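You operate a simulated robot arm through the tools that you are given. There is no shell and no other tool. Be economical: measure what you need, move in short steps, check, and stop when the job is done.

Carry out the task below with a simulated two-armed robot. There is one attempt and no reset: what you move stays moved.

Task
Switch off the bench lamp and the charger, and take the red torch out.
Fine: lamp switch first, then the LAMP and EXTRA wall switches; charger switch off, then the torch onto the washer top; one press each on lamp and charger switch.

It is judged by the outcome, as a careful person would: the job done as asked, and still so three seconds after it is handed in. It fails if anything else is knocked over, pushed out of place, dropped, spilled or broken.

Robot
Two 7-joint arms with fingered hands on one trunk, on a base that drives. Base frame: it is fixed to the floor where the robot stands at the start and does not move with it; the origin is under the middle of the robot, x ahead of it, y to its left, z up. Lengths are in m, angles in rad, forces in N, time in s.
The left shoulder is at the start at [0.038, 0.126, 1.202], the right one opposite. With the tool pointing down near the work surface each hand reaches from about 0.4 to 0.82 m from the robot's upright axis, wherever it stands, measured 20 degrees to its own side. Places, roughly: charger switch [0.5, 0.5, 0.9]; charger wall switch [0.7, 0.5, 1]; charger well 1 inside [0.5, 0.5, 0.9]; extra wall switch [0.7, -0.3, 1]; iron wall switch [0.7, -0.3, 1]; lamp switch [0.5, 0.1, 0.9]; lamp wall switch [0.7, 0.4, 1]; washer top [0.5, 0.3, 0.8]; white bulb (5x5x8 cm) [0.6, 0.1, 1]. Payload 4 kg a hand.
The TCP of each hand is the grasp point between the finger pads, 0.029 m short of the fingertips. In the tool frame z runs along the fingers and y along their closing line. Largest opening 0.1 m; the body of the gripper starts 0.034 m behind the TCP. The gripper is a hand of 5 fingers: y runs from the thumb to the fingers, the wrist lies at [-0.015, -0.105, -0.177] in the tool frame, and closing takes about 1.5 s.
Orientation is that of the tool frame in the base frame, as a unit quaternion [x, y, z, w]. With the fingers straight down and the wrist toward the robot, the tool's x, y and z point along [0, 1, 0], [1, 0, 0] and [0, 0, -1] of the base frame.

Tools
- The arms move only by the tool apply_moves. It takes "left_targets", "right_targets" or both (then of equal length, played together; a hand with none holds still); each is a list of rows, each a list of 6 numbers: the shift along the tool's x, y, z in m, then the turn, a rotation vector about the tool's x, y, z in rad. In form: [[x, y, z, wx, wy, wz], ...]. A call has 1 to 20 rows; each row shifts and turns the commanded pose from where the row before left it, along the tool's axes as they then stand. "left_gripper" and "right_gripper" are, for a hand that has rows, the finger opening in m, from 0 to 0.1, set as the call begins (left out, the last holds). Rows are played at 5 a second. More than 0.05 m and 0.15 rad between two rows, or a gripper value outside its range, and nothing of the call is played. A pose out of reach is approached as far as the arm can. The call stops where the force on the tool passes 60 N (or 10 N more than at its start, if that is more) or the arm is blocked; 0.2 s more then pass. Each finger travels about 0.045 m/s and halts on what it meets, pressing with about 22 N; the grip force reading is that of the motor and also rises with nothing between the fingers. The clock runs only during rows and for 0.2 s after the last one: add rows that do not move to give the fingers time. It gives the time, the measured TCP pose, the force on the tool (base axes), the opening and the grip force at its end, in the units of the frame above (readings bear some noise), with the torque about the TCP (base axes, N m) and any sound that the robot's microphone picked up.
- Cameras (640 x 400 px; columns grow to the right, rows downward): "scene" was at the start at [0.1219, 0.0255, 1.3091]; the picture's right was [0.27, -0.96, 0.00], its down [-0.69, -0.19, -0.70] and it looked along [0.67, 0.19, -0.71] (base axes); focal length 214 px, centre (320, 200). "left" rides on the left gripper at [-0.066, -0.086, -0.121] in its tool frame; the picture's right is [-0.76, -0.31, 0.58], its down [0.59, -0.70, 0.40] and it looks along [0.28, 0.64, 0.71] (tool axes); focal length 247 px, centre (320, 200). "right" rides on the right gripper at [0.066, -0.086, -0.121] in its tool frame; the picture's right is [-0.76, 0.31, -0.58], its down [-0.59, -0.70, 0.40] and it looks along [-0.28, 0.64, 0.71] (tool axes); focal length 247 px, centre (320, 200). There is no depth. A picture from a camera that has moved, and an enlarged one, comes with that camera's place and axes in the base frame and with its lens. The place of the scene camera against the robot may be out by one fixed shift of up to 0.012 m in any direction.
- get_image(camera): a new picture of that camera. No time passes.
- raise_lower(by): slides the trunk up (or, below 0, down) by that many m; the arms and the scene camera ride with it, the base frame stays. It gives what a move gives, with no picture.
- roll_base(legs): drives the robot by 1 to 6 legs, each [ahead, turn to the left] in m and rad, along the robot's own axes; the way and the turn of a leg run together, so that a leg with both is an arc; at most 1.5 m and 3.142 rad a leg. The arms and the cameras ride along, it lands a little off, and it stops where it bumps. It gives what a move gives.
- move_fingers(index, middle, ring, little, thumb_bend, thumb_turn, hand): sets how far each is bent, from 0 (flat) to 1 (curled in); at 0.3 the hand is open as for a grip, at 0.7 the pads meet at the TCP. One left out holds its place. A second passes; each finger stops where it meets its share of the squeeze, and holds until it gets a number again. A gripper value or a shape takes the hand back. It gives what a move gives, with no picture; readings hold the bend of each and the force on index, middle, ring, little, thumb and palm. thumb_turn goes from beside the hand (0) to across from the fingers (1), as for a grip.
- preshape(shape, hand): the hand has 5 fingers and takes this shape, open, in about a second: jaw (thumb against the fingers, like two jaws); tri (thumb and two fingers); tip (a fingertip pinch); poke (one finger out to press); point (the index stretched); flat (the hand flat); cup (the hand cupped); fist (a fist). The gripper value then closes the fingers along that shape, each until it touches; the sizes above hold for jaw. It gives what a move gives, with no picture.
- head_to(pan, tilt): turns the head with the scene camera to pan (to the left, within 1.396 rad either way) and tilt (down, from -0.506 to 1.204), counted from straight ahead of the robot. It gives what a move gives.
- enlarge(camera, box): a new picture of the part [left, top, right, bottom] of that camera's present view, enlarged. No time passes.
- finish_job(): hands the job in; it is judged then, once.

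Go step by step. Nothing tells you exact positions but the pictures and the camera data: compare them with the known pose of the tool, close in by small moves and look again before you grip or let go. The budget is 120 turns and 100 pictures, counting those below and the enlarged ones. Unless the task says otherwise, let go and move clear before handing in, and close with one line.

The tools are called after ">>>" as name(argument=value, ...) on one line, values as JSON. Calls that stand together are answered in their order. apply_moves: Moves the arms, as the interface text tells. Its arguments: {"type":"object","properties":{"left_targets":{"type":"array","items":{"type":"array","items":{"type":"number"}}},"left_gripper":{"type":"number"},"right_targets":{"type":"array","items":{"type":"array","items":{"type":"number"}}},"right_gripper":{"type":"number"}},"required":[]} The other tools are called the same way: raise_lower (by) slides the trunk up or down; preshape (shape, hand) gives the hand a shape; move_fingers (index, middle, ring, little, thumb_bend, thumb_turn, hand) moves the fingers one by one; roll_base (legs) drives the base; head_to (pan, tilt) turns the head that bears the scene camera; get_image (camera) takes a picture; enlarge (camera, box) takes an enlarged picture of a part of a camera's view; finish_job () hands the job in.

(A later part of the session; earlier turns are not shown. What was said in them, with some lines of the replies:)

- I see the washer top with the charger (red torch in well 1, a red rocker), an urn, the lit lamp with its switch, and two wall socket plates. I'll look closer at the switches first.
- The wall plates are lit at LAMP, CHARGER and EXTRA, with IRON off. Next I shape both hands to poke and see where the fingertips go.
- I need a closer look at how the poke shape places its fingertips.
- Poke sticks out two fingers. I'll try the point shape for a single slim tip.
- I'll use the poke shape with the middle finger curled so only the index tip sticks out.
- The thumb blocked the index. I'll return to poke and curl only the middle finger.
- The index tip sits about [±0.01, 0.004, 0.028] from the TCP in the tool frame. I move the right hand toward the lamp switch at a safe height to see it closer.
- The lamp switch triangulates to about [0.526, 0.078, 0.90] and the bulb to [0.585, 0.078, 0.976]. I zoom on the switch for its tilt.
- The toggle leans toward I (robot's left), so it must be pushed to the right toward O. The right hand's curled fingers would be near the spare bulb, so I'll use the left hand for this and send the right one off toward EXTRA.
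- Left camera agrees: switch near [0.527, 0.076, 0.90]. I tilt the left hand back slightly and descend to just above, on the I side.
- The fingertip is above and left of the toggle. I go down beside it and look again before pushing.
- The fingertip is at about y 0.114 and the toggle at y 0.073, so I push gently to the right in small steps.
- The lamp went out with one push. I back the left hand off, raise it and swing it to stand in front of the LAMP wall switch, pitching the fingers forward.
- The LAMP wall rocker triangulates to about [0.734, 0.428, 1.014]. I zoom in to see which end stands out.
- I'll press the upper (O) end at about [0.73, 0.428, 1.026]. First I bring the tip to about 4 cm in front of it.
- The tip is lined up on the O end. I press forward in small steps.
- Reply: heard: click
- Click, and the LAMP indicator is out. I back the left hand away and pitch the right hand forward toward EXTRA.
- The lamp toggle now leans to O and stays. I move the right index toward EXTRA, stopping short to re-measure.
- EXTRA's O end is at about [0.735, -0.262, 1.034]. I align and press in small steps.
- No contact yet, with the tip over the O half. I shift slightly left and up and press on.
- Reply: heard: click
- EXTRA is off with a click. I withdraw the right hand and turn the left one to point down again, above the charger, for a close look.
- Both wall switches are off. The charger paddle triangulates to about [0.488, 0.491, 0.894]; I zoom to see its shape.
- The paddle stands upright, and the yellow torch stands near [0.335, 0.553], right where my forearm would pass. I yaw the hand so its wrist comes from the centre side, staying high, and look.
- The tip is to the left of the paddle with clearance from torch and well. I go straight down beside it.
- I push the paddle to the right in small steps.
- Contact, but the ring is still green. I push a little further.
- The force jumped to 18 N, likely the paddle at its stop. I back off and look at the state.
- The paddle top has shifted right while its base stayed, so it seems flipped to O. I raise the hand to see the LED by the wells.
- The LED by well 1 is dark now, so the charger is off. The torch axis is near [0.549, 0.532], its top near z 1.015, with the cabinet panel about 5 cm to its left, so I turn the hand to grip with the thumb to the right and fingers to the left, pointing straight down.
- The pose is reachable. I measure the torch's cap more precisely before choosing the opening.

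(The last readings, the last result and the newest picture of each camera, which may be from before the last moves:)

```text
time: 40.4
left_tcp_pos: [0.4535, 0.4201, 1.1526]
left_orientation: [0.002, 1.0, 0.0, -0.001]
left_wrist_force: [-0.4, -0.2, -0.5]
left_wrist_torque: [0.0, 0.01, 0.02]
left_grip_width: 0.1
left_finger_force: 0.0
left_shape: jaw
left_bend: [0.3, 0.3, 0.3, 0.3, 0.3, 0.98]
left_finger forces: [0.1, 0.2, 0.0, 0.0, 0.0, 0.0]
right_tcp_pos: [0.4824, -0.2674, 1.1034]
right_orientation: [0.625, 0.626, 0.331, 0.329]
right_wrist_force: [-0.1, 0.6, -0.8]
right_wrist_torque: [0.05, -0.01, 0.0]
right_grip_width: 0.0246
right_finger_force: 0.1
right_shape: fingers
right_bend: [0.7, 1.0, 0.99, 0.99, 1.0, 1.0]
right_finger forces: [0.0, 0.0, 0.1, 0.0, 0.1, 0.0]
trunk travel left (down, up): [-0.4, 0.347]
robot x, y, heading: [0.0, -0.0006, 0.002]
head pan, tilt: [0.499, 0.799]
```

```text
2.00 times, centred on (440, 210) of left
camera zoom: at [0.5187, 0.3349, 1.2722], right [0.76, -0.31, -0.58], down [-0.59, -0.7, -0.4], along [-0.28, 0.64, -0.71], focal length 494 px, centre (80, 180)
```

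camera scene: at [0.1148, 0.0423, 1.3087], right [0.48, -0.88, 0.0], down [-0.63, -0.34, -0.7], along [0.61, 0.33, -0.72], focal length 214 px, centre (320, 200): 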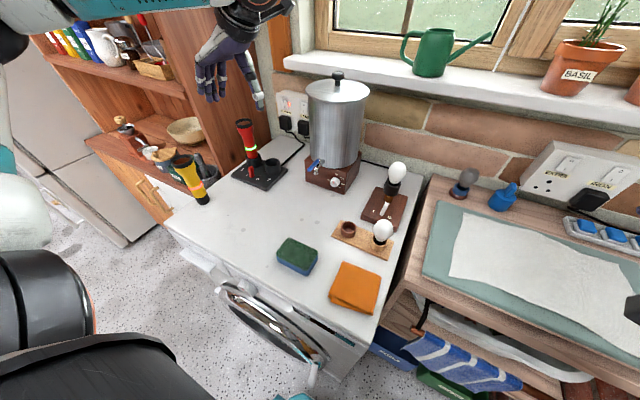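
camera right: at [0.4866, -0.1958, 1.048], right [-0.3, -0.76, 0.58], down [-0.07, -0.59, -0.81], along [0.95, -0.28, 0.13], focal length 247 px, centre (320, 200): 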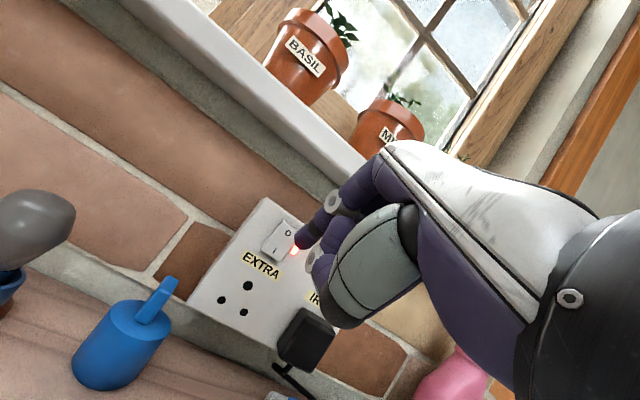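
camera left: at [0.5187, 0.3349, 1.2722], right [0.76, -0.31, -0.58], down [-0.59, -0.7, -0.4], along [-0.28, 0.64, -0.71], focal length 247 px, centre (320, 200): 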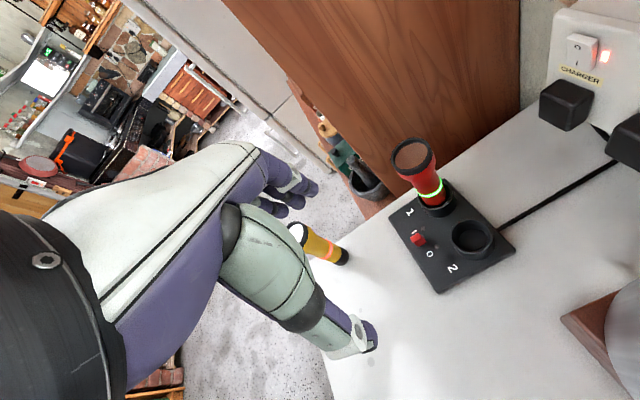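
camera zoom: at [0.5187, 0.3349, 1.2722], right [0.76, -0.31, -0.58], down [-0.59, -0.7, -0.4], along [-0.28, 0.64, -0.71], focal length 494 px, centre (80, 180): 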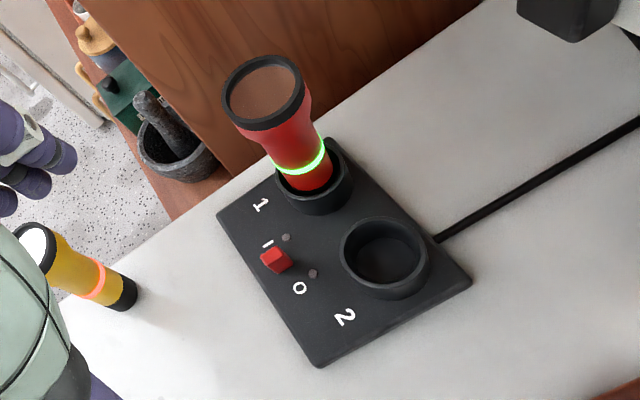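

The cap is about 5 cm wide. I set the opening to 0.068 and move over the torch, tips still well above it.

>>> apply_moves(left_targets=[[-0.0241, 0.0272, 0.0125, 0, 0, 0], [-0.0241, 0.0272, 0.0125, 0, 0, 0], [-0.0241, 0.0272, 0.0125, 0, 0, 0], [-0.0241, 0.0272, 0.0125, 0, 0, 0], [0, 0, 0, 0, 0, 0], [0, 0, 0, 0, 0, 0]], left_gripper=0.068)

>>> get_image(camera="left")

>>> enlarge(camera="scene", box=[180, 30, 340, 200])

```text
time: 41.8
left_tcp_pos: [0.5496, 0.5288, 1.1007]
left_orientation: [0.001, 1.0, -0.001, -0.001]
left_wrist_force: [-0.8, 0.6, 0.4]
left_wrist_torque: [0.0, -0.02, -0.01]
left_grip_width: 0.0683
left_finger_force: 0.0
left_shape: jaw
left_bend: [0.42, 0.36, 0.26, 0.41, 0.3, 0.99]
left_finger forces: [0.0, 0.1, 0.0, 0.0, 0.0, 0.0]
right_tcp_pos: [0.4824, -0.2671, 1.1031]
right_orientation: [0.625, 0.625, 0.331, 0.33]
right_wrist_force: [-0.3, 0.3, -1.0]
right_wrist_torque: [0.01, -0.01, 0.0]
right_grip_width: 0.0249
right_finger_force: 0.1
right_shape: fingers
right_bend: [0.7, 1.0, 0.99, 0.99, 1.0, 1.0]
right_finger forces: [0.1, 0.0, 0.0, 0.1, 0.1, 0.1]
trunk travel left (down, up): [-0.4, 0.347]
robot x, y, heading: [-0.0001, 0.004, 0.004]
head pan, tilt: [0.499, 0.799]
```

```text
38 pictures are left
camera left: at [0.6158, 0.4444, 1.221], right [0.76, -0.31, -0.58], down [-0.59, -0.7, -0.4], along [-0.28, 0.64, -0.71], focal length 247 px, centre (320, 200)
```

left: 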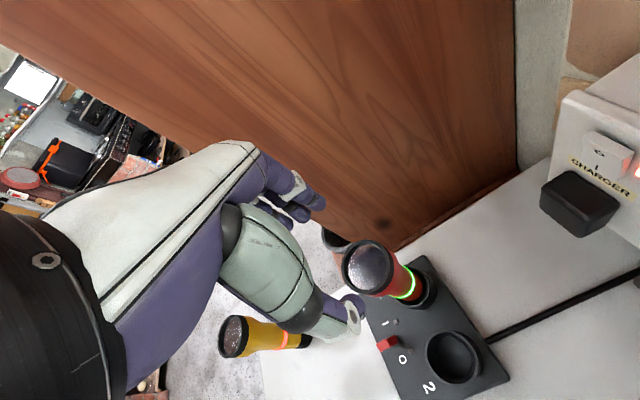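

```text
2.35 times, centred on (260, 115) of scene
camera zoom: at [0.1149, 0.0424, 1.3087], right [0.48, -0.88, 0.0], down [-0.63, -0.34, -0.7], along [0.61, 0.33, -0.72], focal length 505 px, centre (461, 400)
```

zoom: 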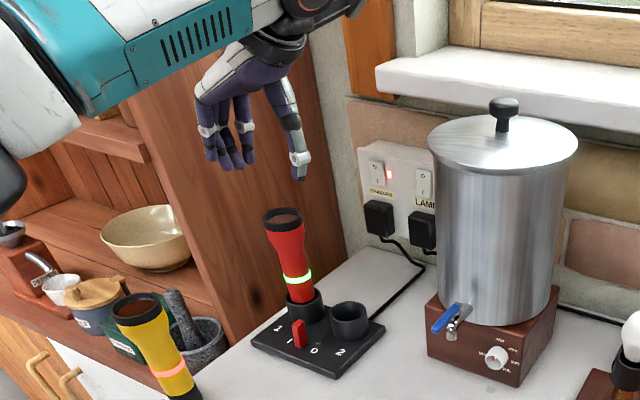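

Three views agree: torch axis at [0.550, 0.530], top z 1.016, right beneath the TCP. I descend until the tips are just above the cap and check.

>>> apply_moves(left_targets=[[0, 0, 0.025, 0, 0, 0], [0, 0, 0.022, 0, 0, 0], [0, 0, 0, 0, 0, 0]])

>>> get_image(camera="left")

>>> enlarge(camera="scene", box=[200, 60, 320, 190])

```text
time: 42.6
left_tcp_pos: [0.55, 0.5303, 1.0532]
left_orientation: [0.002, 1.0, 0.0, -0.001]
left_wrist_force: [-0.1, 0.1, -0.4]
left_wrist_torque: [0.02, -0.02, -0.02]
left_grip_width: 0.0681
left_finger_force: 0.1
left_shape: jaw
left_bend: [0.42, 0.36, 0.26, 0.41, 0.3, 0.99]
left_finger forces: [0.1, 0.0, 0.1, 0.0, 0.0, 0.0]
right_tcp_pos: [0.4825, -0.2669, 1.104]
right_orientation: [0.626, 0.625, 0.33, 0.33]
right_wrist_force: [-0.2, 0.2, 0.7]
right_wrist_torque: [-0.03, -0.01, -0.03]
right_grip_width: 0.0249
right_finger_force: 0.0
right_shape: fingers
right_bend: [0.7, 1.0, 0.99, 0.99, 1.0, 1.0]
right_finger forces: [0.1, 0.0, 0.0, 0.0, 0.0, 0.0]
trunk travel left (down, up): [-0.4, 0.347]
robot x, y, heading: [0.004, 0.0008, -0.002]
head pan, tilt: [0.499, 0.799]
```

```text
36 pictures are left
camera left: at [0.6157, 0.4439, 1.1752], right [0.76, -0.31, -0.58], down [-0.59, -0.7, -0.4], along [-0.28, 0.64, -0.71], focal length 247 px, centre (320, 200)
```

left: 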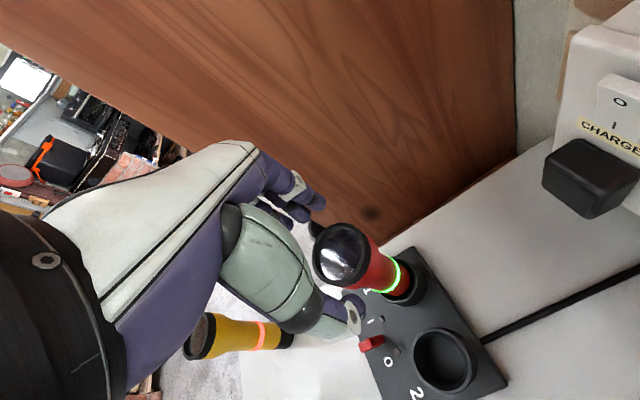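

```text
3.08 times, centred on (260, 125) of scene
camera zoom: at [0.1147, 0.0423, 1.3087], right [0.48, -0.88, 0.0], down [-0.63, -0.34, -0.7], along [0.61, 0.33, -0.72], focal length 660 px, centre (505, 431)
```

zoom: 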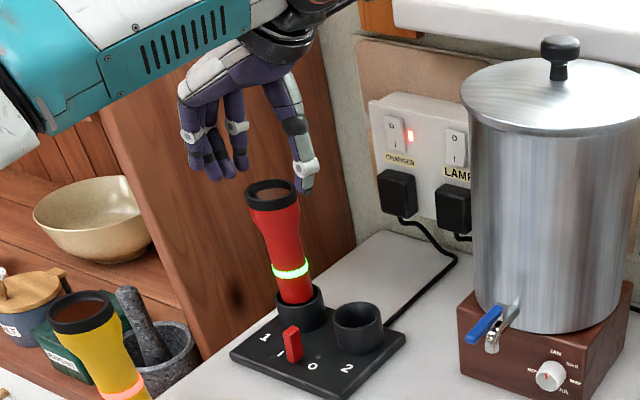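

The gap looks only just as wide as the cap, so I raise slightly, open wider, and look again.

>>> apply_moves(left_targets=[[0, 0, -0.005, 0, 0, 0], [0, 0, 0, 0, 0, 0], [0, 0, 0, 0, 0, 0], [0, 0, 0, 0, 0, 0]], left_gripper=0.1)

>>> enlarge(camera="scene", box=[200, 60, 320, 190])

>>> enlarge(camera="left", box=[220, 140, 460, 360])

```text
time: 43.6
left_tcp_pos: [0.5498, 0.5291, 1.0587]
left_orientation: [0.001, 1.0, -0.001, 0.0]
left_wrist_force: [-0.7, -0.4, -0.2]
left_wrist_torque: [0.02, 0.01, 0.03]
left_grip_width: 0.0998
left_finger_force: 0.1
left_shape: jaw
left_bend: [0.3, 0.3, 0.3, 0.3, 0.3, 0.98]
left_finger forces: [0.0, 0.0, 0.1, 0.1, 0.1, 0.1]
right_tcp_pos: [0.4832, -0.2678, 1.1036]
right_orientation: [0.625, 0.625, 0.33, 0.33]
right_wrist_force: [0.6, 0.4, 0.4]
right_wrist_torque: [-0.03, 0.03, -0.01]
right_grip_width: 0.0248
right_finger_force: 0.0
right_shape: fingers
right_bend: [0.7, 1.0, 0.99, 0.99, 1.0, 1.0]
right_finger forces: [0.0, 0.0, 0.1, 0.0, 0.1, 0.0]
trunk travel left (down, up): [-0.4, 0.347]
robot x, y, heading: [0.0041, 0.002, -0.001]
head pan, tilt: [0.499, 0.799]
```

```text
3.08 times, centred on (260, 125) of scene
camera zoom: at [0.1148, 0.0423, 1.3087], right [0.48, -0.88, 0.0], down [-0.63, -0.34, -0.7], along [0.61, 0.33, -0.72], focal length 660 px, centre (505, 431)
```

zoom: 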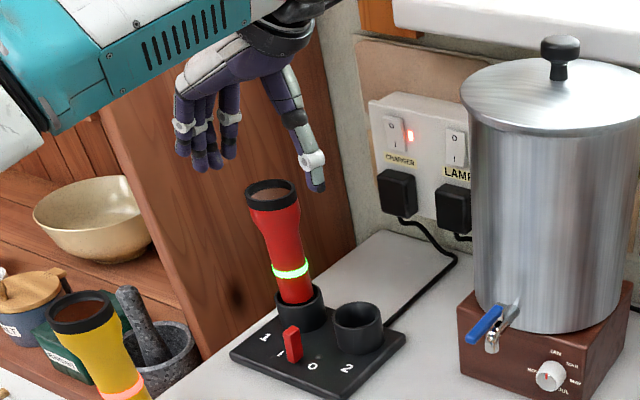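

```text
1.82 times, centred on (340, 250) of left
camera zoom: at [0.6158, 0.4438, 1.1804], right [0.76, -0.31, -0.58], down [-0.59, -0.7, -0.4], along [-0.28, 0.64, -0.71], focal length 449 px, centre (284, 109)
```

zoom: 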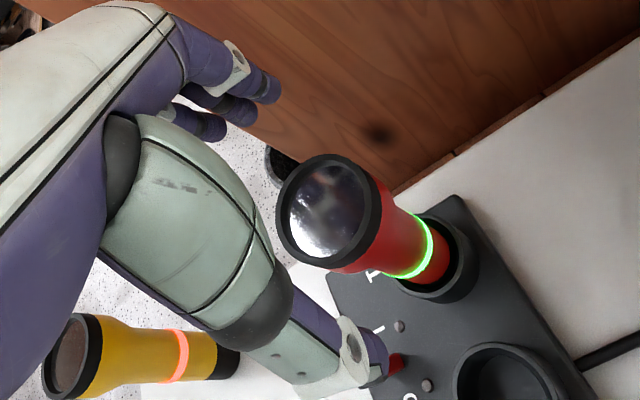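

Now there is about 1 cm on each side and no contact with the panel. I descend over the cap.

>>> apply_moves(left_targets=[[0, 0, 0.02, 0, 0, 0], [0, 0, 0.02, 0, 0, 0], [0, 0, 0.013, 0, 0, 0], [0, 0, 0.01, 0, 0, 0], [0, 0, 0, 0, 0, 0]])

>>> enlarge(camera="scene", box=[200, 60, 320, 190])

>>> enlarge(camera="left", box=[220, 140, 460, 360])

```text
time: 44.8
left_tcp_pos: [0.5491, 0.5297, 0.9954]
left_orientation: [0.001, 1.0, 0.001, -0.001]
left_wrist_force: [-0.4, -0.2, -1.0]
left_wrist_torque: [-0.02, 0.02, 0.05]
left_grip_width: 0.0999
left_finger_force: 0.1
left_shape: jaw
left_bend: [0.3, 0.3, 0.3, 0.3, 0.3, 0.98]
left_finger forces: [0.1, 0.0, 0.0, 0.0, 0.1, 0.0]
right_tcp_pos: [0.483, -0.2662, 1.1036]
right_orientation: [0.626, 0.625, 0.33, 0.33]
right_wrist_force: [-0.5, 0.3, 0.4]
right_wrist_torque: [0.0, -0.01, -0.03]
right_grip_width: 0.0248
right_finger_force: 0.1
right_shape: fingers
right_bend: [0.7, 1.0, 0.99, 0.99, 1.0, 1.0]
right_finger forces: [0.0, 0.0, 0.0, 0.0, 0.0, 0.0]
trunk travel left (down, up): [-0.4, 0.347]
robot x, y, heading: [0.0004, -0.0025, -0.001]
head pan, tilt: [0.499, 0.799]
```

```text
3.08 times, centred on (260, 125) of scene
camera zoom: at [0.1147, 0.0423, 1.3087], right [0.48, -0.88, 0.0], down [-0.63, -0.34, -0.7], along [0.61, 0.33, -0.72], focal length 660 px, centre (505, 431)
```

zoom: 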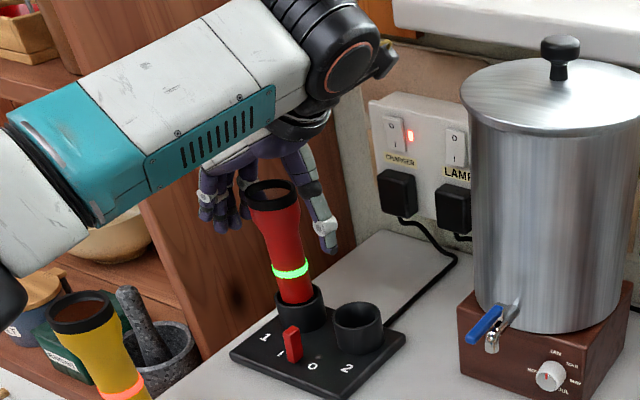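

```text
1.82 times, centred on (340, 250) of left
camera zoom: at [0.6156, 0.4438, 1.1166], right [0.76, -0.31, -0.58], down [-0.59, -0.7, -0.4], along [-0.28, 0.64, -0.71], focal length 449 px, centre (284, 109)
```

zoom: 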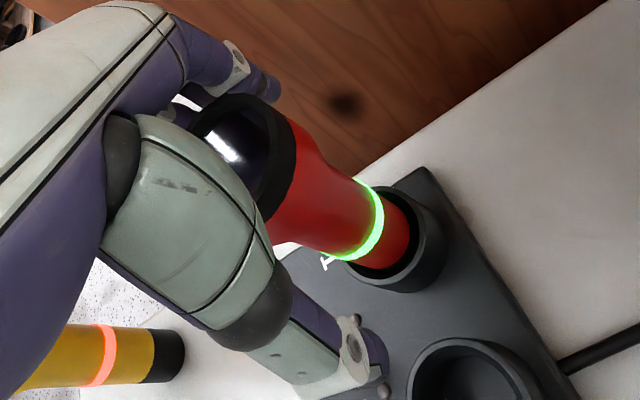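

The torch sits between thumb and fingers. I close the hand.

>>> apply_moves(left_targets=[[0, 0, 0, 0, 0, 0], [0, 0, 0, 0, 0, 0], [0, 0, 0, 0, 0, 0], [0, 0, 0, 0, 0, 0], [0, 0, 0, 0, 0, 0], [0, 0, 0, 0, 0, 0], [0, 0, 0, 0, 0, 0], [0, 0, 0, 0, 0, 0], [0, 0, 0, 0, 0, 0]], left_gripper=0.0)

>>> enlarge(camera="left", box=[220, 140, 460, 360])

>>> enlarge(camera="scene", box=[200, 60, 320, 190])

```text
time: 46.8
left_tcp_pos: [0.5482, 0.5296, 0.9958]
left_orientation: [0.001, 1.0, 0.0, -0.001]
left_wrist_force: [0.5, -0.2, 0.5]
left_wrist_torque: [-0.08, 0.01, -0.05]
left_grip_width: 0.0296
left_finger_force: 21.5
left_shape: jaw
left_bend: [0.5, 0.54, 0.73, 0.57, 0.45, 1.0]
left_finger forces: [12.2, 5.7, 0.0, 0.0, 18.9, 0.0]
right_tcp_pos: [0.4834, -0.2667, 1.1035]
right_orientation: [0.625, 0.625, 0.33, 0.33]
right_wrist_force: [0.1, 0.2, -0.5]
right_wrist_torque: [0.0, -0.03, 0.0]
right_grip_width: 0.0247
right_finger_force: 0.1
right_shape: fingers
right_bend: [0.7, 1.0, 0.99, 0.99, 1.0, 1.0]
right_finger forces: [0.1, 0.0, 0.0, 0.0, 0.0, 0.1]
trunk travel left (down, up): [-0.4, 0.347]
robot x, y, heading: [0.0006, 0.0011, -0.004]
head pan, tilt: [0.499, 0.799]
```

```text
1.82 times, centred on (340, 250) of left
camera zoom: at [0.6158, 0.4438, 1.1165], right [0.76, -0.31, -0.58], down [-0.59, -0.7, -0.4], along [-0.28, 0.64, -0.71], focal length 449 px, centre (284, 109)
```

zoom: 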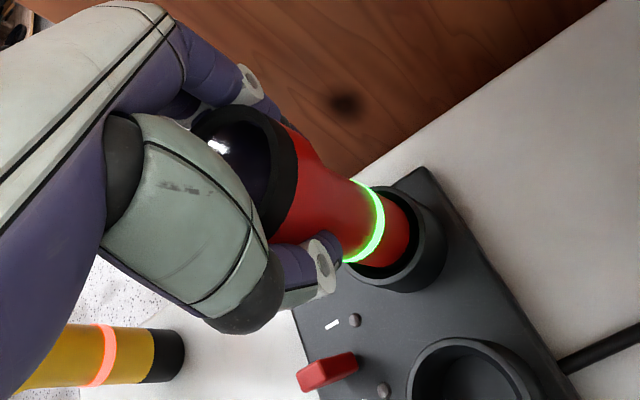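

```text
3.08 times, centred on (260, 125) of scene
camera zoom: at [0.1149, 0.0424, 1.3087], right [0.48, -0.88, 0.0], down [-0.63, -0.34, -0.7], along [0.61, 0.33, -0.72], focal length 660 px, centre (505, 431)
```

zoom: 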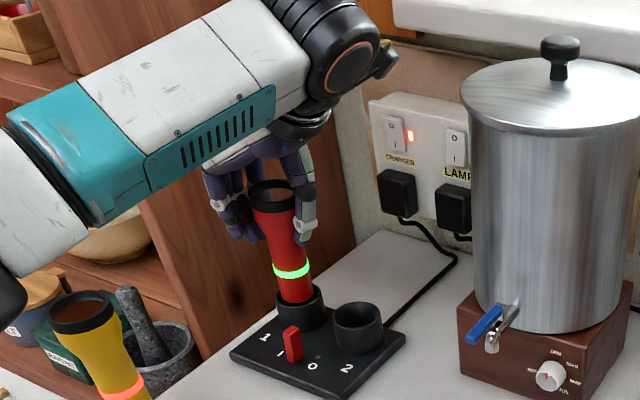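

Index, middle and thumb hold the torch below its cap. I lift straight up slowly.

>>> apply_moves(left_targets=[[0, 0, -0.01, 0, 0, 0], [0, 0, -0.015, 0, 0, 0], [0, 0, -0.02, 0, 0, 0], [0, 0, -0.025, 0, 0, 0], [0, 0, -0.03, 0, 0, 0], [0, 0, 0, 0, 0, 0]])

>>> get_image(camera="scene")

>>> get_image(camera="left")

```text
time: 48.2
left_tcp_pos: [0.5491, 0.529, 1.0959]
left_orientation: [0.001, 1.0, 0.0, -0.001]
left_wrist_force: [0.8, 0.6, -2.1]
left_wrist_torque: [-0.01, -0.02, 0.0]
left_grip_width: 0.0295
left_finger_force: 21.8
left_shape: jaw
left_bend: [0.5, 0.54, 0.73, 0.57, 0.45, 1.0]
left_finger forces: [12.2, 5.9, 0.0, 0.0, 19.0, 0.0]
right_tcp_pos: [0.4824, -0.267, 1.1039]
right_orientation: [0.626, 0.625, 0.329, 0.33]
right_wrist_force: [0.0, 0.8, -0.5]
right_wrist_torque: [0.01, -0.01, 0.02]
right_grip_width: 0.0253
right_finger_force: 0.1
right_shape: fingers
right_bend: [0.7, 1.0, 0.99, 0.99, 1.0, 1.0]
right_finger forces: [0.1, 0.1, 0.0, 0.0, 0.0, 0.1]
trunk travel left (down, up): [-0.4, 0.347]
robot x, y, heading: [-0.0025, -0.002, -0.002]
head pan, tilt: [0.499, 0.799]
```

```text
28 pictures are left
camera scene: at [0.115, 0.0427, 1.3086], right [0.48, -0.88, 0.0], down [-0.63, -0.34, -0.7], along [0.61, 0.33, -0.72], focal length 214 px, centre (320, 200)
```

scene: 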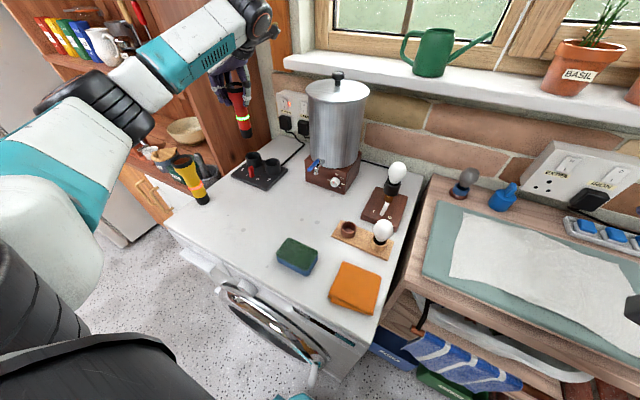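

```text
27 pictures are left
camera left: at [0.6155, 0.4439, 1.2174], right [0.76, -0.31, -0.58], down [-0.59, -0.7, -0.4], along [-0.28, 0.64, -0.71], focal length 247 px, centre (320, 200)
```

left: 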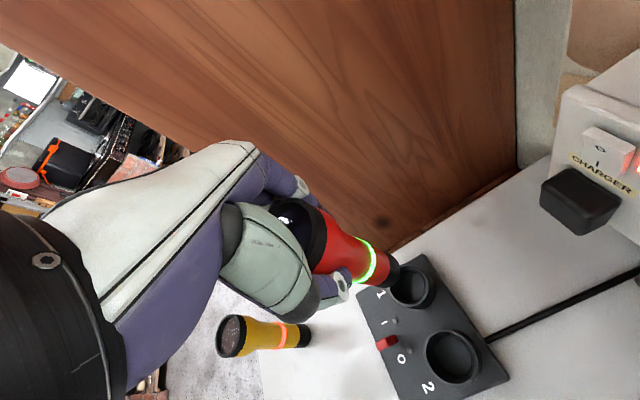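

The torch is out of the well. I carry it toward an empty patch of washer top near [0.41, 0.36].

>>> apply_moves(left_targets=[[0.0232, -0.0282, 0, 0, 0, 0], [0.0232, -0.0282, 0, 0, 0, 0], [0.0232, -0.0282, 0, 0, 0, 0], [0.0232, -0.0282, 0, 0, 0, 0], [0.0232, -0.0282, 0, 0, 0, 0], [0.0232, -0.0282, 0, 0, 0, 0], [0, 0, 0, 0, 0, 0]])

>>> get_image(camera="scene")

>>> get_image(camera="left")

```text
time: 49.8
left_tcp_pos: [0.4086, 0.3603, 1.0965]
left_orientation: [0.0, 1.0, 0.0, -0.001]
left_wrist_force: [0.6, 0.1, -1.1]
left_wrist_torque: [-0.02, 0.02, -0.02]
left_grip_width: 0.0292
left_finger_force: 22.2
left_shape: jaw
left_bend: [0.5, 0.54, 0.73, 0.57, 0.45, 1.0]
left_finger forces: [12.2, 5.7, 0.0, 0.0, 18.7, 0.0]
right_tcp_pos: [0.4835, -0.2662, 1.1032]
right_orientation: [0.626, 0.625, 0.329, 0.331]
right_wrist_force: [0.1, -0.6, -0.6]
right_wrist_torque: [-0.02, 0.03, 0.0]
right_grip_width: 0.025
right_finger_force: 0.0
right_shape: fingers
right_bend: [0.7, 1.0, 0.99, 0.99, 1.0, 1.0]
right_finger forces: [0.0, 0.1, 0.0, 0.0, 0.0, 0.1]
trunk travel left (down, up): [-0.4, 0.347]
robot x, y, heading: [0.0011, 0.0, -0.0]
head pan, tilt: [0.499, 0.799]
```

```text
26 pictures are left
camera scene: at [0.1151, 0.0426, 1.3087], right [0.48, -0.88, 0.0], down [-0.63, -0.34, -0.7], along [0.61, 0.33, -0.72], focal length 214 px, centre (320, 200)
```

scene: 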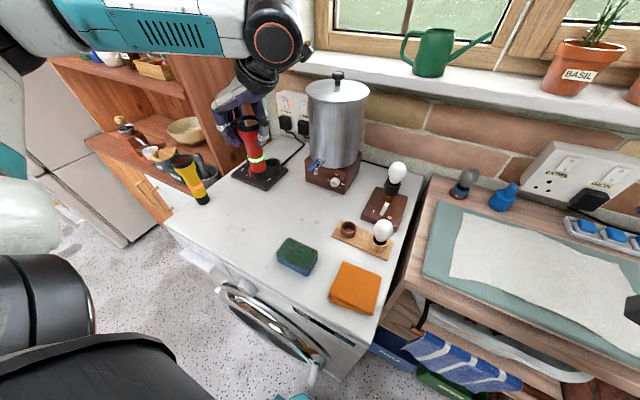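

```text
25 pictures are left
camera left: at [0.4751, 0.2745, 1.2175], right [0.76, -0.31, -0.58], down [-0.59, -0.7, -0.4], along [-0.28, 0.64, -0.71], focal length 247 px, centre (320, 200)
```

left: 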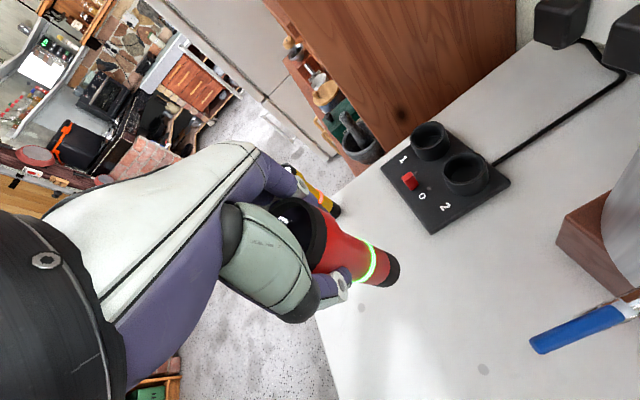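

The torch hangs upright over bare worktop. I lower it to just above the surface.

>>> apply_moves(left_targets=[[0.003, 0, 0.033, 0, 0, 0], [0.003, 0, 0.033, 0, 0, 0], [0.003, 0, 0.03, 0, 0, 0], [0, 0, 0.004, 0, 0, 0], [0, 0, 0, 0, 0, 0]])

>>> enlarge(camera="left", box=[260, 160, 460, 340])

>>> enlarge(camera="scene", box=[190, 100, 330, 230])

```text
time: 51.0
left_tcp_pos: [0.4014, 0.3603, 0.9962]
left_orientation: [0.002, 1.0, 0.0, -0.001]
left_wrist_force: [0.1, 0.1, -2.0]
left_wrist_torque: [-0.01, 0.02, 0.03]
left_grip_width: 0.0292
left_finger_force: 21.9
left_shape: jaw
left_bend: [0.5, 0.54, 0.73, 0.57, 0.45, 1.0]
left_finger forces: [12.5, 5.7, 0.0, 0.0, 18.8, 0.0]
right_tcp_pos: [0.4824, -0.2669, 1.1042]
right_orientation: [0.626, 0.625, 0.33, 0.33]
right_wrist_force: [0.3, 0.8, -0.5]
right_wrist_torque: [0.02, 0.0, 0.0]
right_grip_width: 0.0247
right_finger_force: 0.1
right_shape: fingers
right_bend: [0.7, 1.0, 0.99, 0.99, 1.0, 1.0]
right_finger forces: [0.0, 0.0, 0.1, 0.0, 0.1, 0.0]
trunk travel left (down, up): [-0.4, 0.347]
robot x, y, heading: [-0.0029, 0.0013, -0.004]
head pan, tilt: [0.499, 0.799]
```

```text
2.22 times, centred on (360, 250) of left
camera zoom: at [0.4671, 0.275, 1.117], right [0.76, -0.31, -0.58], down [-0.59, -0.7, -0.4], along [-0.28, 0.64, -0.71], focal length 549 px, centre (231, 89)
```

zoom: 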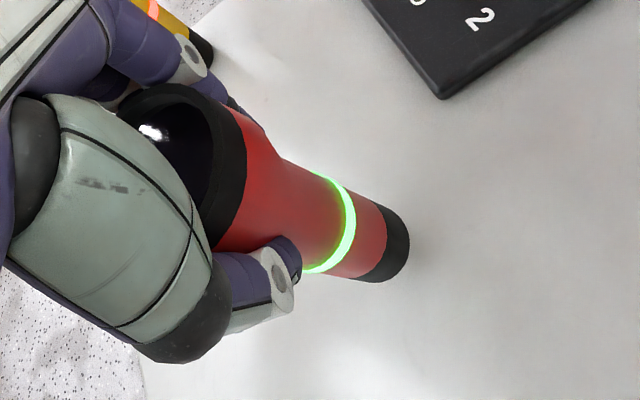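

```text
3.08 times, centred on (260, 165) of scene
camera zoom: at [0.1149, 0.0424, 1.3087], right [0.48, -0.88, 0.0], down [-0.63, -0.34, -0.7], along [0.61, 0.33, -0.72], focal length 660 px, centre (505, 308)
```

zoom: 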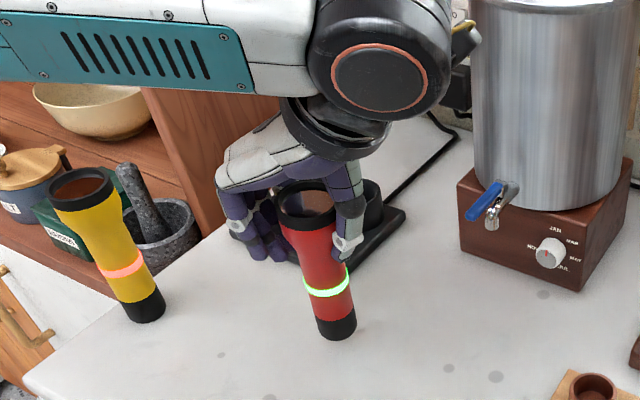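

The tail is close to the surface. I lower in 3 mm steps and watch the force.

>>> apply_moves(left_targets=[[0, 0, 0.003, 0, 0, 0], [0, 0, 0.003, 0, 0, 0], [0, 0, 0.002, 0, 0, 0]])

```text
time: 51.8
left_tcp_pos: [0.4006, 0.36, 0.9884]
left_orientation: [0.0, 1.0, 0.001, -0.002]
left_wrist_force: [-0.7, 0.1, -2.4]
left_wrist_torque: [-0.03, 0.05, 0.03]
left_grip_width: 0.0291
left_finger_force: 21.9
left_shape: jaw
left_bend: [0.5, 0.54, 0.73, 0.57, 0.45, 1.0]
left_finger forces: [12.4, 5.6, 0.0, 0.0, 18.7, 0.1]
right_tcp_pos: [0.4854, -0.2662, 1.1035]
right_orientation: [0.626, 0.625, 0.329, 0.33]
right_wrist_force: [0.2, 0.1, 0.6]
right_wrist_torque: [-0.03, 0.01, -0.01]
right_grip_width: 0.0246
right_finger_force: 0.0
right_shape: fingers
right_bend: [0.7, 1.0, 0.99, 0.99, 1.0, 1.0]
right_finger forces: [0.1, 0.0, 0.0, 0.0, 0.0, 0.0]
trunk travel left (down, up): [-0.4, 0.347]
robot x, y, heading: [-0.0002, -0.0027, -0.0]
head pan, tilt: [0.499, 0.799]
```

No contact yet, so I go on.

>>> apply_moves(left_targets=[[0, 0, 0.002, 0, 0, 0], [0, 0, 0.002, 0, 0, 0], [0, 0, 0.002, 0, 0, 0]])

>>> enlarge(camera="scene", box=[220, 140, 300, 220])

```text
time: 52.6
left_tcp_pos: [0.4, 0.3605, 0.9829]
left_orientation: [0.0, 1.0, 0.0, -0.001]
left_wrist_force: [-0.5, -0.1, -2.0]
left_wrist_torque: [-0.03, 0.01, -0.03]
left_grip_width: 0.0296
left_finger_force: 22.0
left_shape: jaw
left_bend: [0.5, 0.54, 0.73, 0.57, 0.45, 1.0]
left_finger forces: [12.4, 5.7, 0.1, 0.0, 18.7, 0.0]
right_tcp_pos: [0.4834, -0.2663, 1.104]
right_orientation: [0.625, 0.626, 0.33, 0.33]
right_wrist_force: [0.6, -0.4, 0.2]
right_wrist_torque: [0.02, 0.0, 0.02]
right_grip_width: 0.0249
right_finger_force: 0.1
right_shape: fingers
right_bend: [0.7, 1.0, 0.99, 0.99, 1.0, 1.0]
right_finger forces: [0.0, 0.0, 0.1, 0.1, 0.0, 0.0]
trunk travel left (down, up): [-0.4, 0.347]
robot x, y, heading: [-0.0021, -0.0022, 0.004]
head pan, tilt: [0.499, 0.799]
```

```text
5.00 times, centred on (260, 180) of scene
camera zoom: at [0.1151, 0.0425, 1.3087], right [0.48, -0.88, 0.0], down [-0.63, -0.34, -0.7], along [0.61, 0.33, -0.72], focal length 1072 px, centre (620, 300)
```

zoom: 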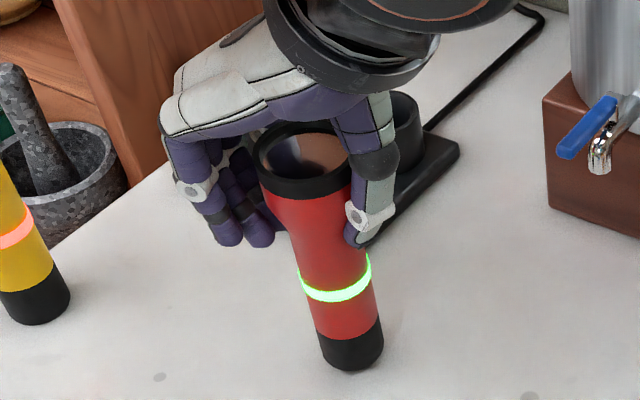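

Still no contact; I continue in 2 mm steps.

>>> apply_moves(left_targets=[[0, 0, 0.002, 0, 0, 0], [0, 0, 0.002, 0, 0, 0], [0, 0, 0.002, 0, 0, 0]])

```text
time: 53.4
left_tcp_pos: [0.4007, 0.3603, 0.9757]
left_orientation: [0.0, 1.0, 0.0, 0.0]
left_wrist_force: [-0.7, -0.5, -0.1]
left_wrist_torque: [0.0, 0.0, -0.04]
left_grip_width: 0.0292
left_finger_force: 21.9
left_shape: jaw
left_bend: [0.5, 0.54, 0.73, 0.57, 0.45, 1.0]
left_finger forces: [12.7, 6.0, 0.0, 0.0, 18.9, 0.0]
right_tcp_pos: [0.4842, -0.2663, 1.1046]
right_orientation: [0.625, 0.626, 0.33, 0.33]
right_wrist_force: [-0.8, 0.2, 0.4]
right_wrist_torque: [-0.02, -0.01, -0.01]
right_grip_width: 0.0248
right_finger_force: 0.0
right_shape: fingers
right_bend: [0.7, 1.0, 0.99, 0.99, 1.0, 1.0]
right_finger forces: [0.0, 0.0, 0.0, 0.0, 0.1, 0.1]
trunk travel left (down, up): [-0.4, 0.347]
robot x, y, heading: [-0.0009, -0.0023, -0.001]
head pan, tilt: [0.499, 0.799]
```

The load has dropped to about zero, hinting at first contact. I take one more small step.

>>> apply_moves(left_targets=[[0, 0, 0.001, 0, 0, 0], [0, 0, 0, 0, 0, 0]])

```text
time: 54.0
left_tcp_pos: [0.3999, 0.3598, 0.9757]
left_orientation: [0.001, 1.0, 0.002, 0.001]
left_wrist_force: [0.6, 0.5, 9.0]
left_wrist_torque: [-0.04, -0.05, -0.02]
left_grip_width: 0.0296
left_finger_force: 21.7
left_shape: jaw
left_bend: [0.5, 0.54, 0.73, 0.57, 0.44, 1.0]
left_finger forces: [13.3, 6.8, 0.0, 0.0, 19.5, 0.1]
right_tcp_pos: [0.483, -0.2668, 1.104]
right_orientation: [0.626, 0.625, 0.329, 0.33]
right_wrist_force: [0.1, 0.0, -1.0]
right_wrist_torque: [0.03, -0.02, -0.02]
right_grip_width: 0.0247
right_finger_force: 0.2
right_shape: fingers
right_bend: [0.7, 1.0, 0.99, 0.99, 1.0, 1.0]
right_finger forces: [0.1, 0.0, 0.1, 0.0, 0.0, 0.1]
trunk travel left (down, up): [-0.4, 0.347]
robot x, y, heading: [0.0041, 0.0006, 0.0]
head pan, tilt: [0.499, 0.799]
```

The torch is standing on the washer top. I ease off half a millimetre and open slowly.

>>> apply_moves(left_targets=[[0, 0, -0.0007, 0, 0, 0], [0, 0, 0, 0, 0, 0], [0, 0, 0, 0, 0, 0], [0, 0, 0, 0, 0, 0]], left_gripper=0.05)

>>> enlarge(camera="scene", box=[220, 120, 300, 220])

```text
time: 55.0
left_tcp_pos: [0.4009, 0.3607, 0.9761]
left_orientation: [0.001, 1.0, 0.0, -0.001]
left_wrist_force: [-0.1, 0.4, 0.3]
left_wrist_torque: [0.01, -0.01, 0.03]
left_grip_width: 0.05
left_finger_force: 0.0
left_shape: jaw
left_bend: [0.41, 0.43, 0.74, 0.49, 0.35, 1.0]
left_finger forces: [0.1, 0.0, 0.1, 0.1, 0.0, 0.1]
right_tcp_pos: [0.4836, -0.267, 1.1037]
right_orientation: [0.625, 0.626, 0.33, 0.33]
right_wrist_force: [-0.7, 0.2, 0.3]
right_wrist_torque: [-0.04, -0.01, 0.01]
right_grip_width: 0.0248
right_finger_force: 0.0
right_shape: fingers
right_bend: [0.7, 1.0, 0.99, 0.99, 1.0, 1.0]
right_finger forces: [0.0, 0.0, 0.1, 0.0, 0.1, 0.0]
trunk travel left (down, up): [-0.4, 0.347]
robot x, y, heading: [0.0016, -0.0018, 0.004]
head pan, tilt: [0.499, 0.799]
```

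```text
4.00 times, centred on (260, 170) of scene
camera zoom: at [0.1148, 0.0423, 1.3087], right [0.48, -0.88, 0.0], down [-0.63, -0.34, -0.7], along [0.61, 0.33, -0.72], focal length 858 px, centre (560, 320)
```

zoom: 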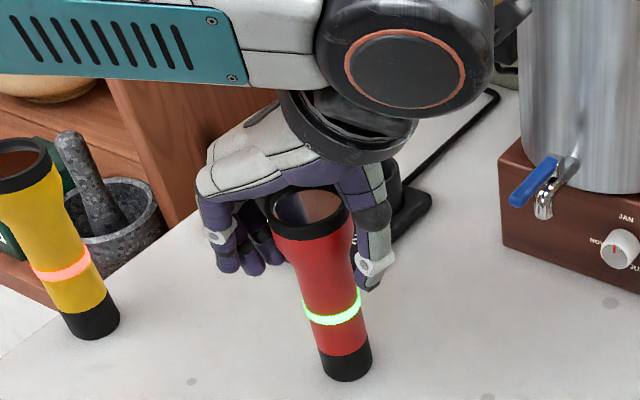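

It stands on its own. I open fully.

>>> apply_moves(left_targets=[[0, 0, 0, 0, 0, 0], [0, 0, 0, 0, 0, 0], [0, 0, 0, 0, 0, 0], [0, 0, 0, 0, 0, 0], [0, 0, 0, 0, 0, 0], [0, 0, 0, 0, 0, 0]], left_gripper=0.1)

>>> enlarge(camera="scene", box=[220, 120, 300, 220])

>>> enlarge(camera="left", box=[220, 140, 460, 360])

```text
time: 56.4
left_tcp_pos: [0.4014, 0.3609, 0.9765]
left_orientation: [0.001, 1.0, 0.0, 0.0]
left_wrist_force: [-0.1, 1.2, 0.5]
left_wrist_torque: [-0.01, -0.01, 0.0]
left_grip_width: 0.0998
left_finger_force: 0.1
left_shape: jaw
left_bend: [0.3, 0.3, 0.3, 0.3, 0.3, 0.98]
left_finger forces: [0.0, 0.0, 0.0, 0.1, 0.1, 0.0]
right_tcp_pos: [0.4824, -0.2655, 1.104]
right_orientation: [0.625, 0.626, 0.33, 0.33]
right_wrist_force: [0.1, 0.9, 0.0]
right_wrist_torque: [0.01, -0.01, -0.01]
right_grip_width: 0.0246
right_finger_force: 0.1
right_shape: fingers
right_bend: [0.7, 1.0, 0.99, 0.99, 1.0, 1.0]
right_finger forces: [0.0, 0.1, 0.1, 0.1, 0.0, 0.1]
trunk travel left (down, up): [-0.4, 0.347]
robot x, y, heading: [-0.0003, 0.0004, -0.003]
head pan, tilt: [0.499, 0.799]
```

```text
4.00 times, centred on (260, 170) of scene
camera zoom: at [0.1148, 0.0423, 1.3087], right [0.48, -0.88, 0.0], down [-0.63, -0.34, -0.7], along [0.61, 0.33, -0.72], focal length 858 px, centre (560, 320)
```

zoom: 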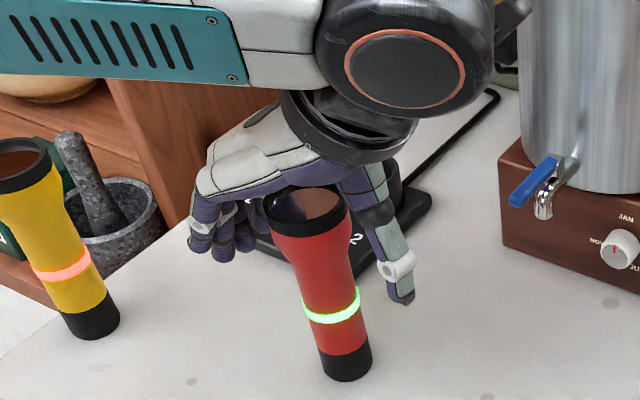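

```text
1.82 times, centred on (340, 250) of left
camera zoom: at [0.4668, 0.2746, 1.0974], right [0.76, -0.31, -0.58], down [-0.59, -0.7, -0.4], along [-0.28, 0.64, -0.71], focal length 449 px, centre (284, 109)
```

zoom: 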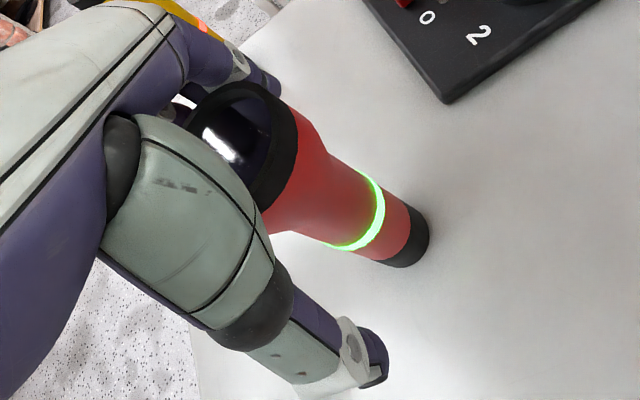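

The hand is clear on both sides, so I raise it straight up.

>>> apply_moves(left_targets=[[0, 0, -0.015, 0, 0, 0], [0, 0, -0.025, 0, 0, 0], [0, 0, -0.04, 0, 0, 0], [0, 0, -0.04, 0, 0, 0], [0, 0, -0.04, 0, 0, 0], [0, 0, -0.03, 0, 0, 0], [0, 0, 0, 0, 0, 0]])

>>> get_image(camera="scene")

>>> get_image(camera="left")

```text
time: 58.0
left_tcp_pos: [0.4018, 0.3597, 1.1654]
left_orientation: [0.001, 1.0, 0.0, -0.001]
left_wrist_force: [0.2, -0.9, -0.8]
left_wrist_torque: [-0.02, -0.01, 0.0]
left_grip_width: 0.0999
left_finger_force: 0.0
left_shape: jaw
left_bend: [0.3, 0.3, 0.3, 0.3, 0.3, 0.98]
left_finger forces: [0.0, 0.0, 0.1, 0.0, 0.1, 0.0]
right_tcp_pos: [0.4832, -0.2663, 1.103]
right_orientation: [0.626, 0.625, 0.33, 0.331]
right_wrist_force: [-1.1, -0.3, 0.6]
right_wrist_torque: [0.0, -0.02, 0.02]
right_grip_width: 0.0249
right_finger_force: 0.0
right_shape: fingers
right_bend: [0.7, 1.0, 0.99, 0.99, 1.0, 1.0]
right_finger forces: [0.1, 0.1, 0.1, 0.1, 0.0, 0.0]
trunk travel left (down, up): [-0.4, 0.347]
robot x, y, heading: [0.0007, -0.0002, -0.004]
head pan, tilt: [0.499, 0.799]
```

```text
18 pictures are left
camera scene: at [0.1152, 0.0425, 1.3086], right [0.48, -0.88, 0.0], down [-0.63, -0.34, -0.7], along [0.61, 0.33, -0.72], focal length 214 px, centre (320, 200)
```

scene: 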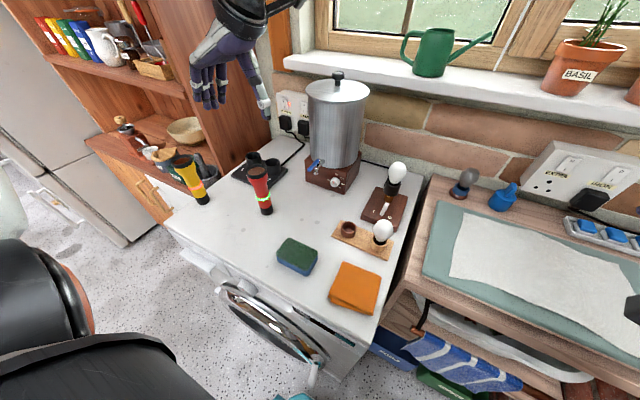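

```text
17 pictures are left
camera left: at [0.4674, 0.2748, 1.2871], right [0.76, -0.31, -0.58], down [-0.59, -0.7, -0.4], along [-0.28, 0.64, -0.71], focal length 247 px, centre (320, 200)
```

left: 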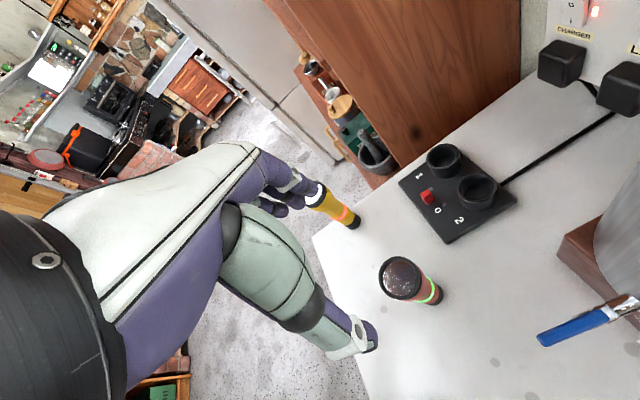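

The torch stands on the washer top. Lamp and charger switches are at O, LAMP and EXTRA are off, both hands are clear, and everything else is in place, so I hand in.

>>> finish_job()

```text
The job is handed in.
```

The job is handed in: the lamp and charger are each off after one press, the LAMP and EXTRA wall switches are off, and the red torch is standing on the washer top. I left the CHARGER wall switch on, since it wasn't in the task.
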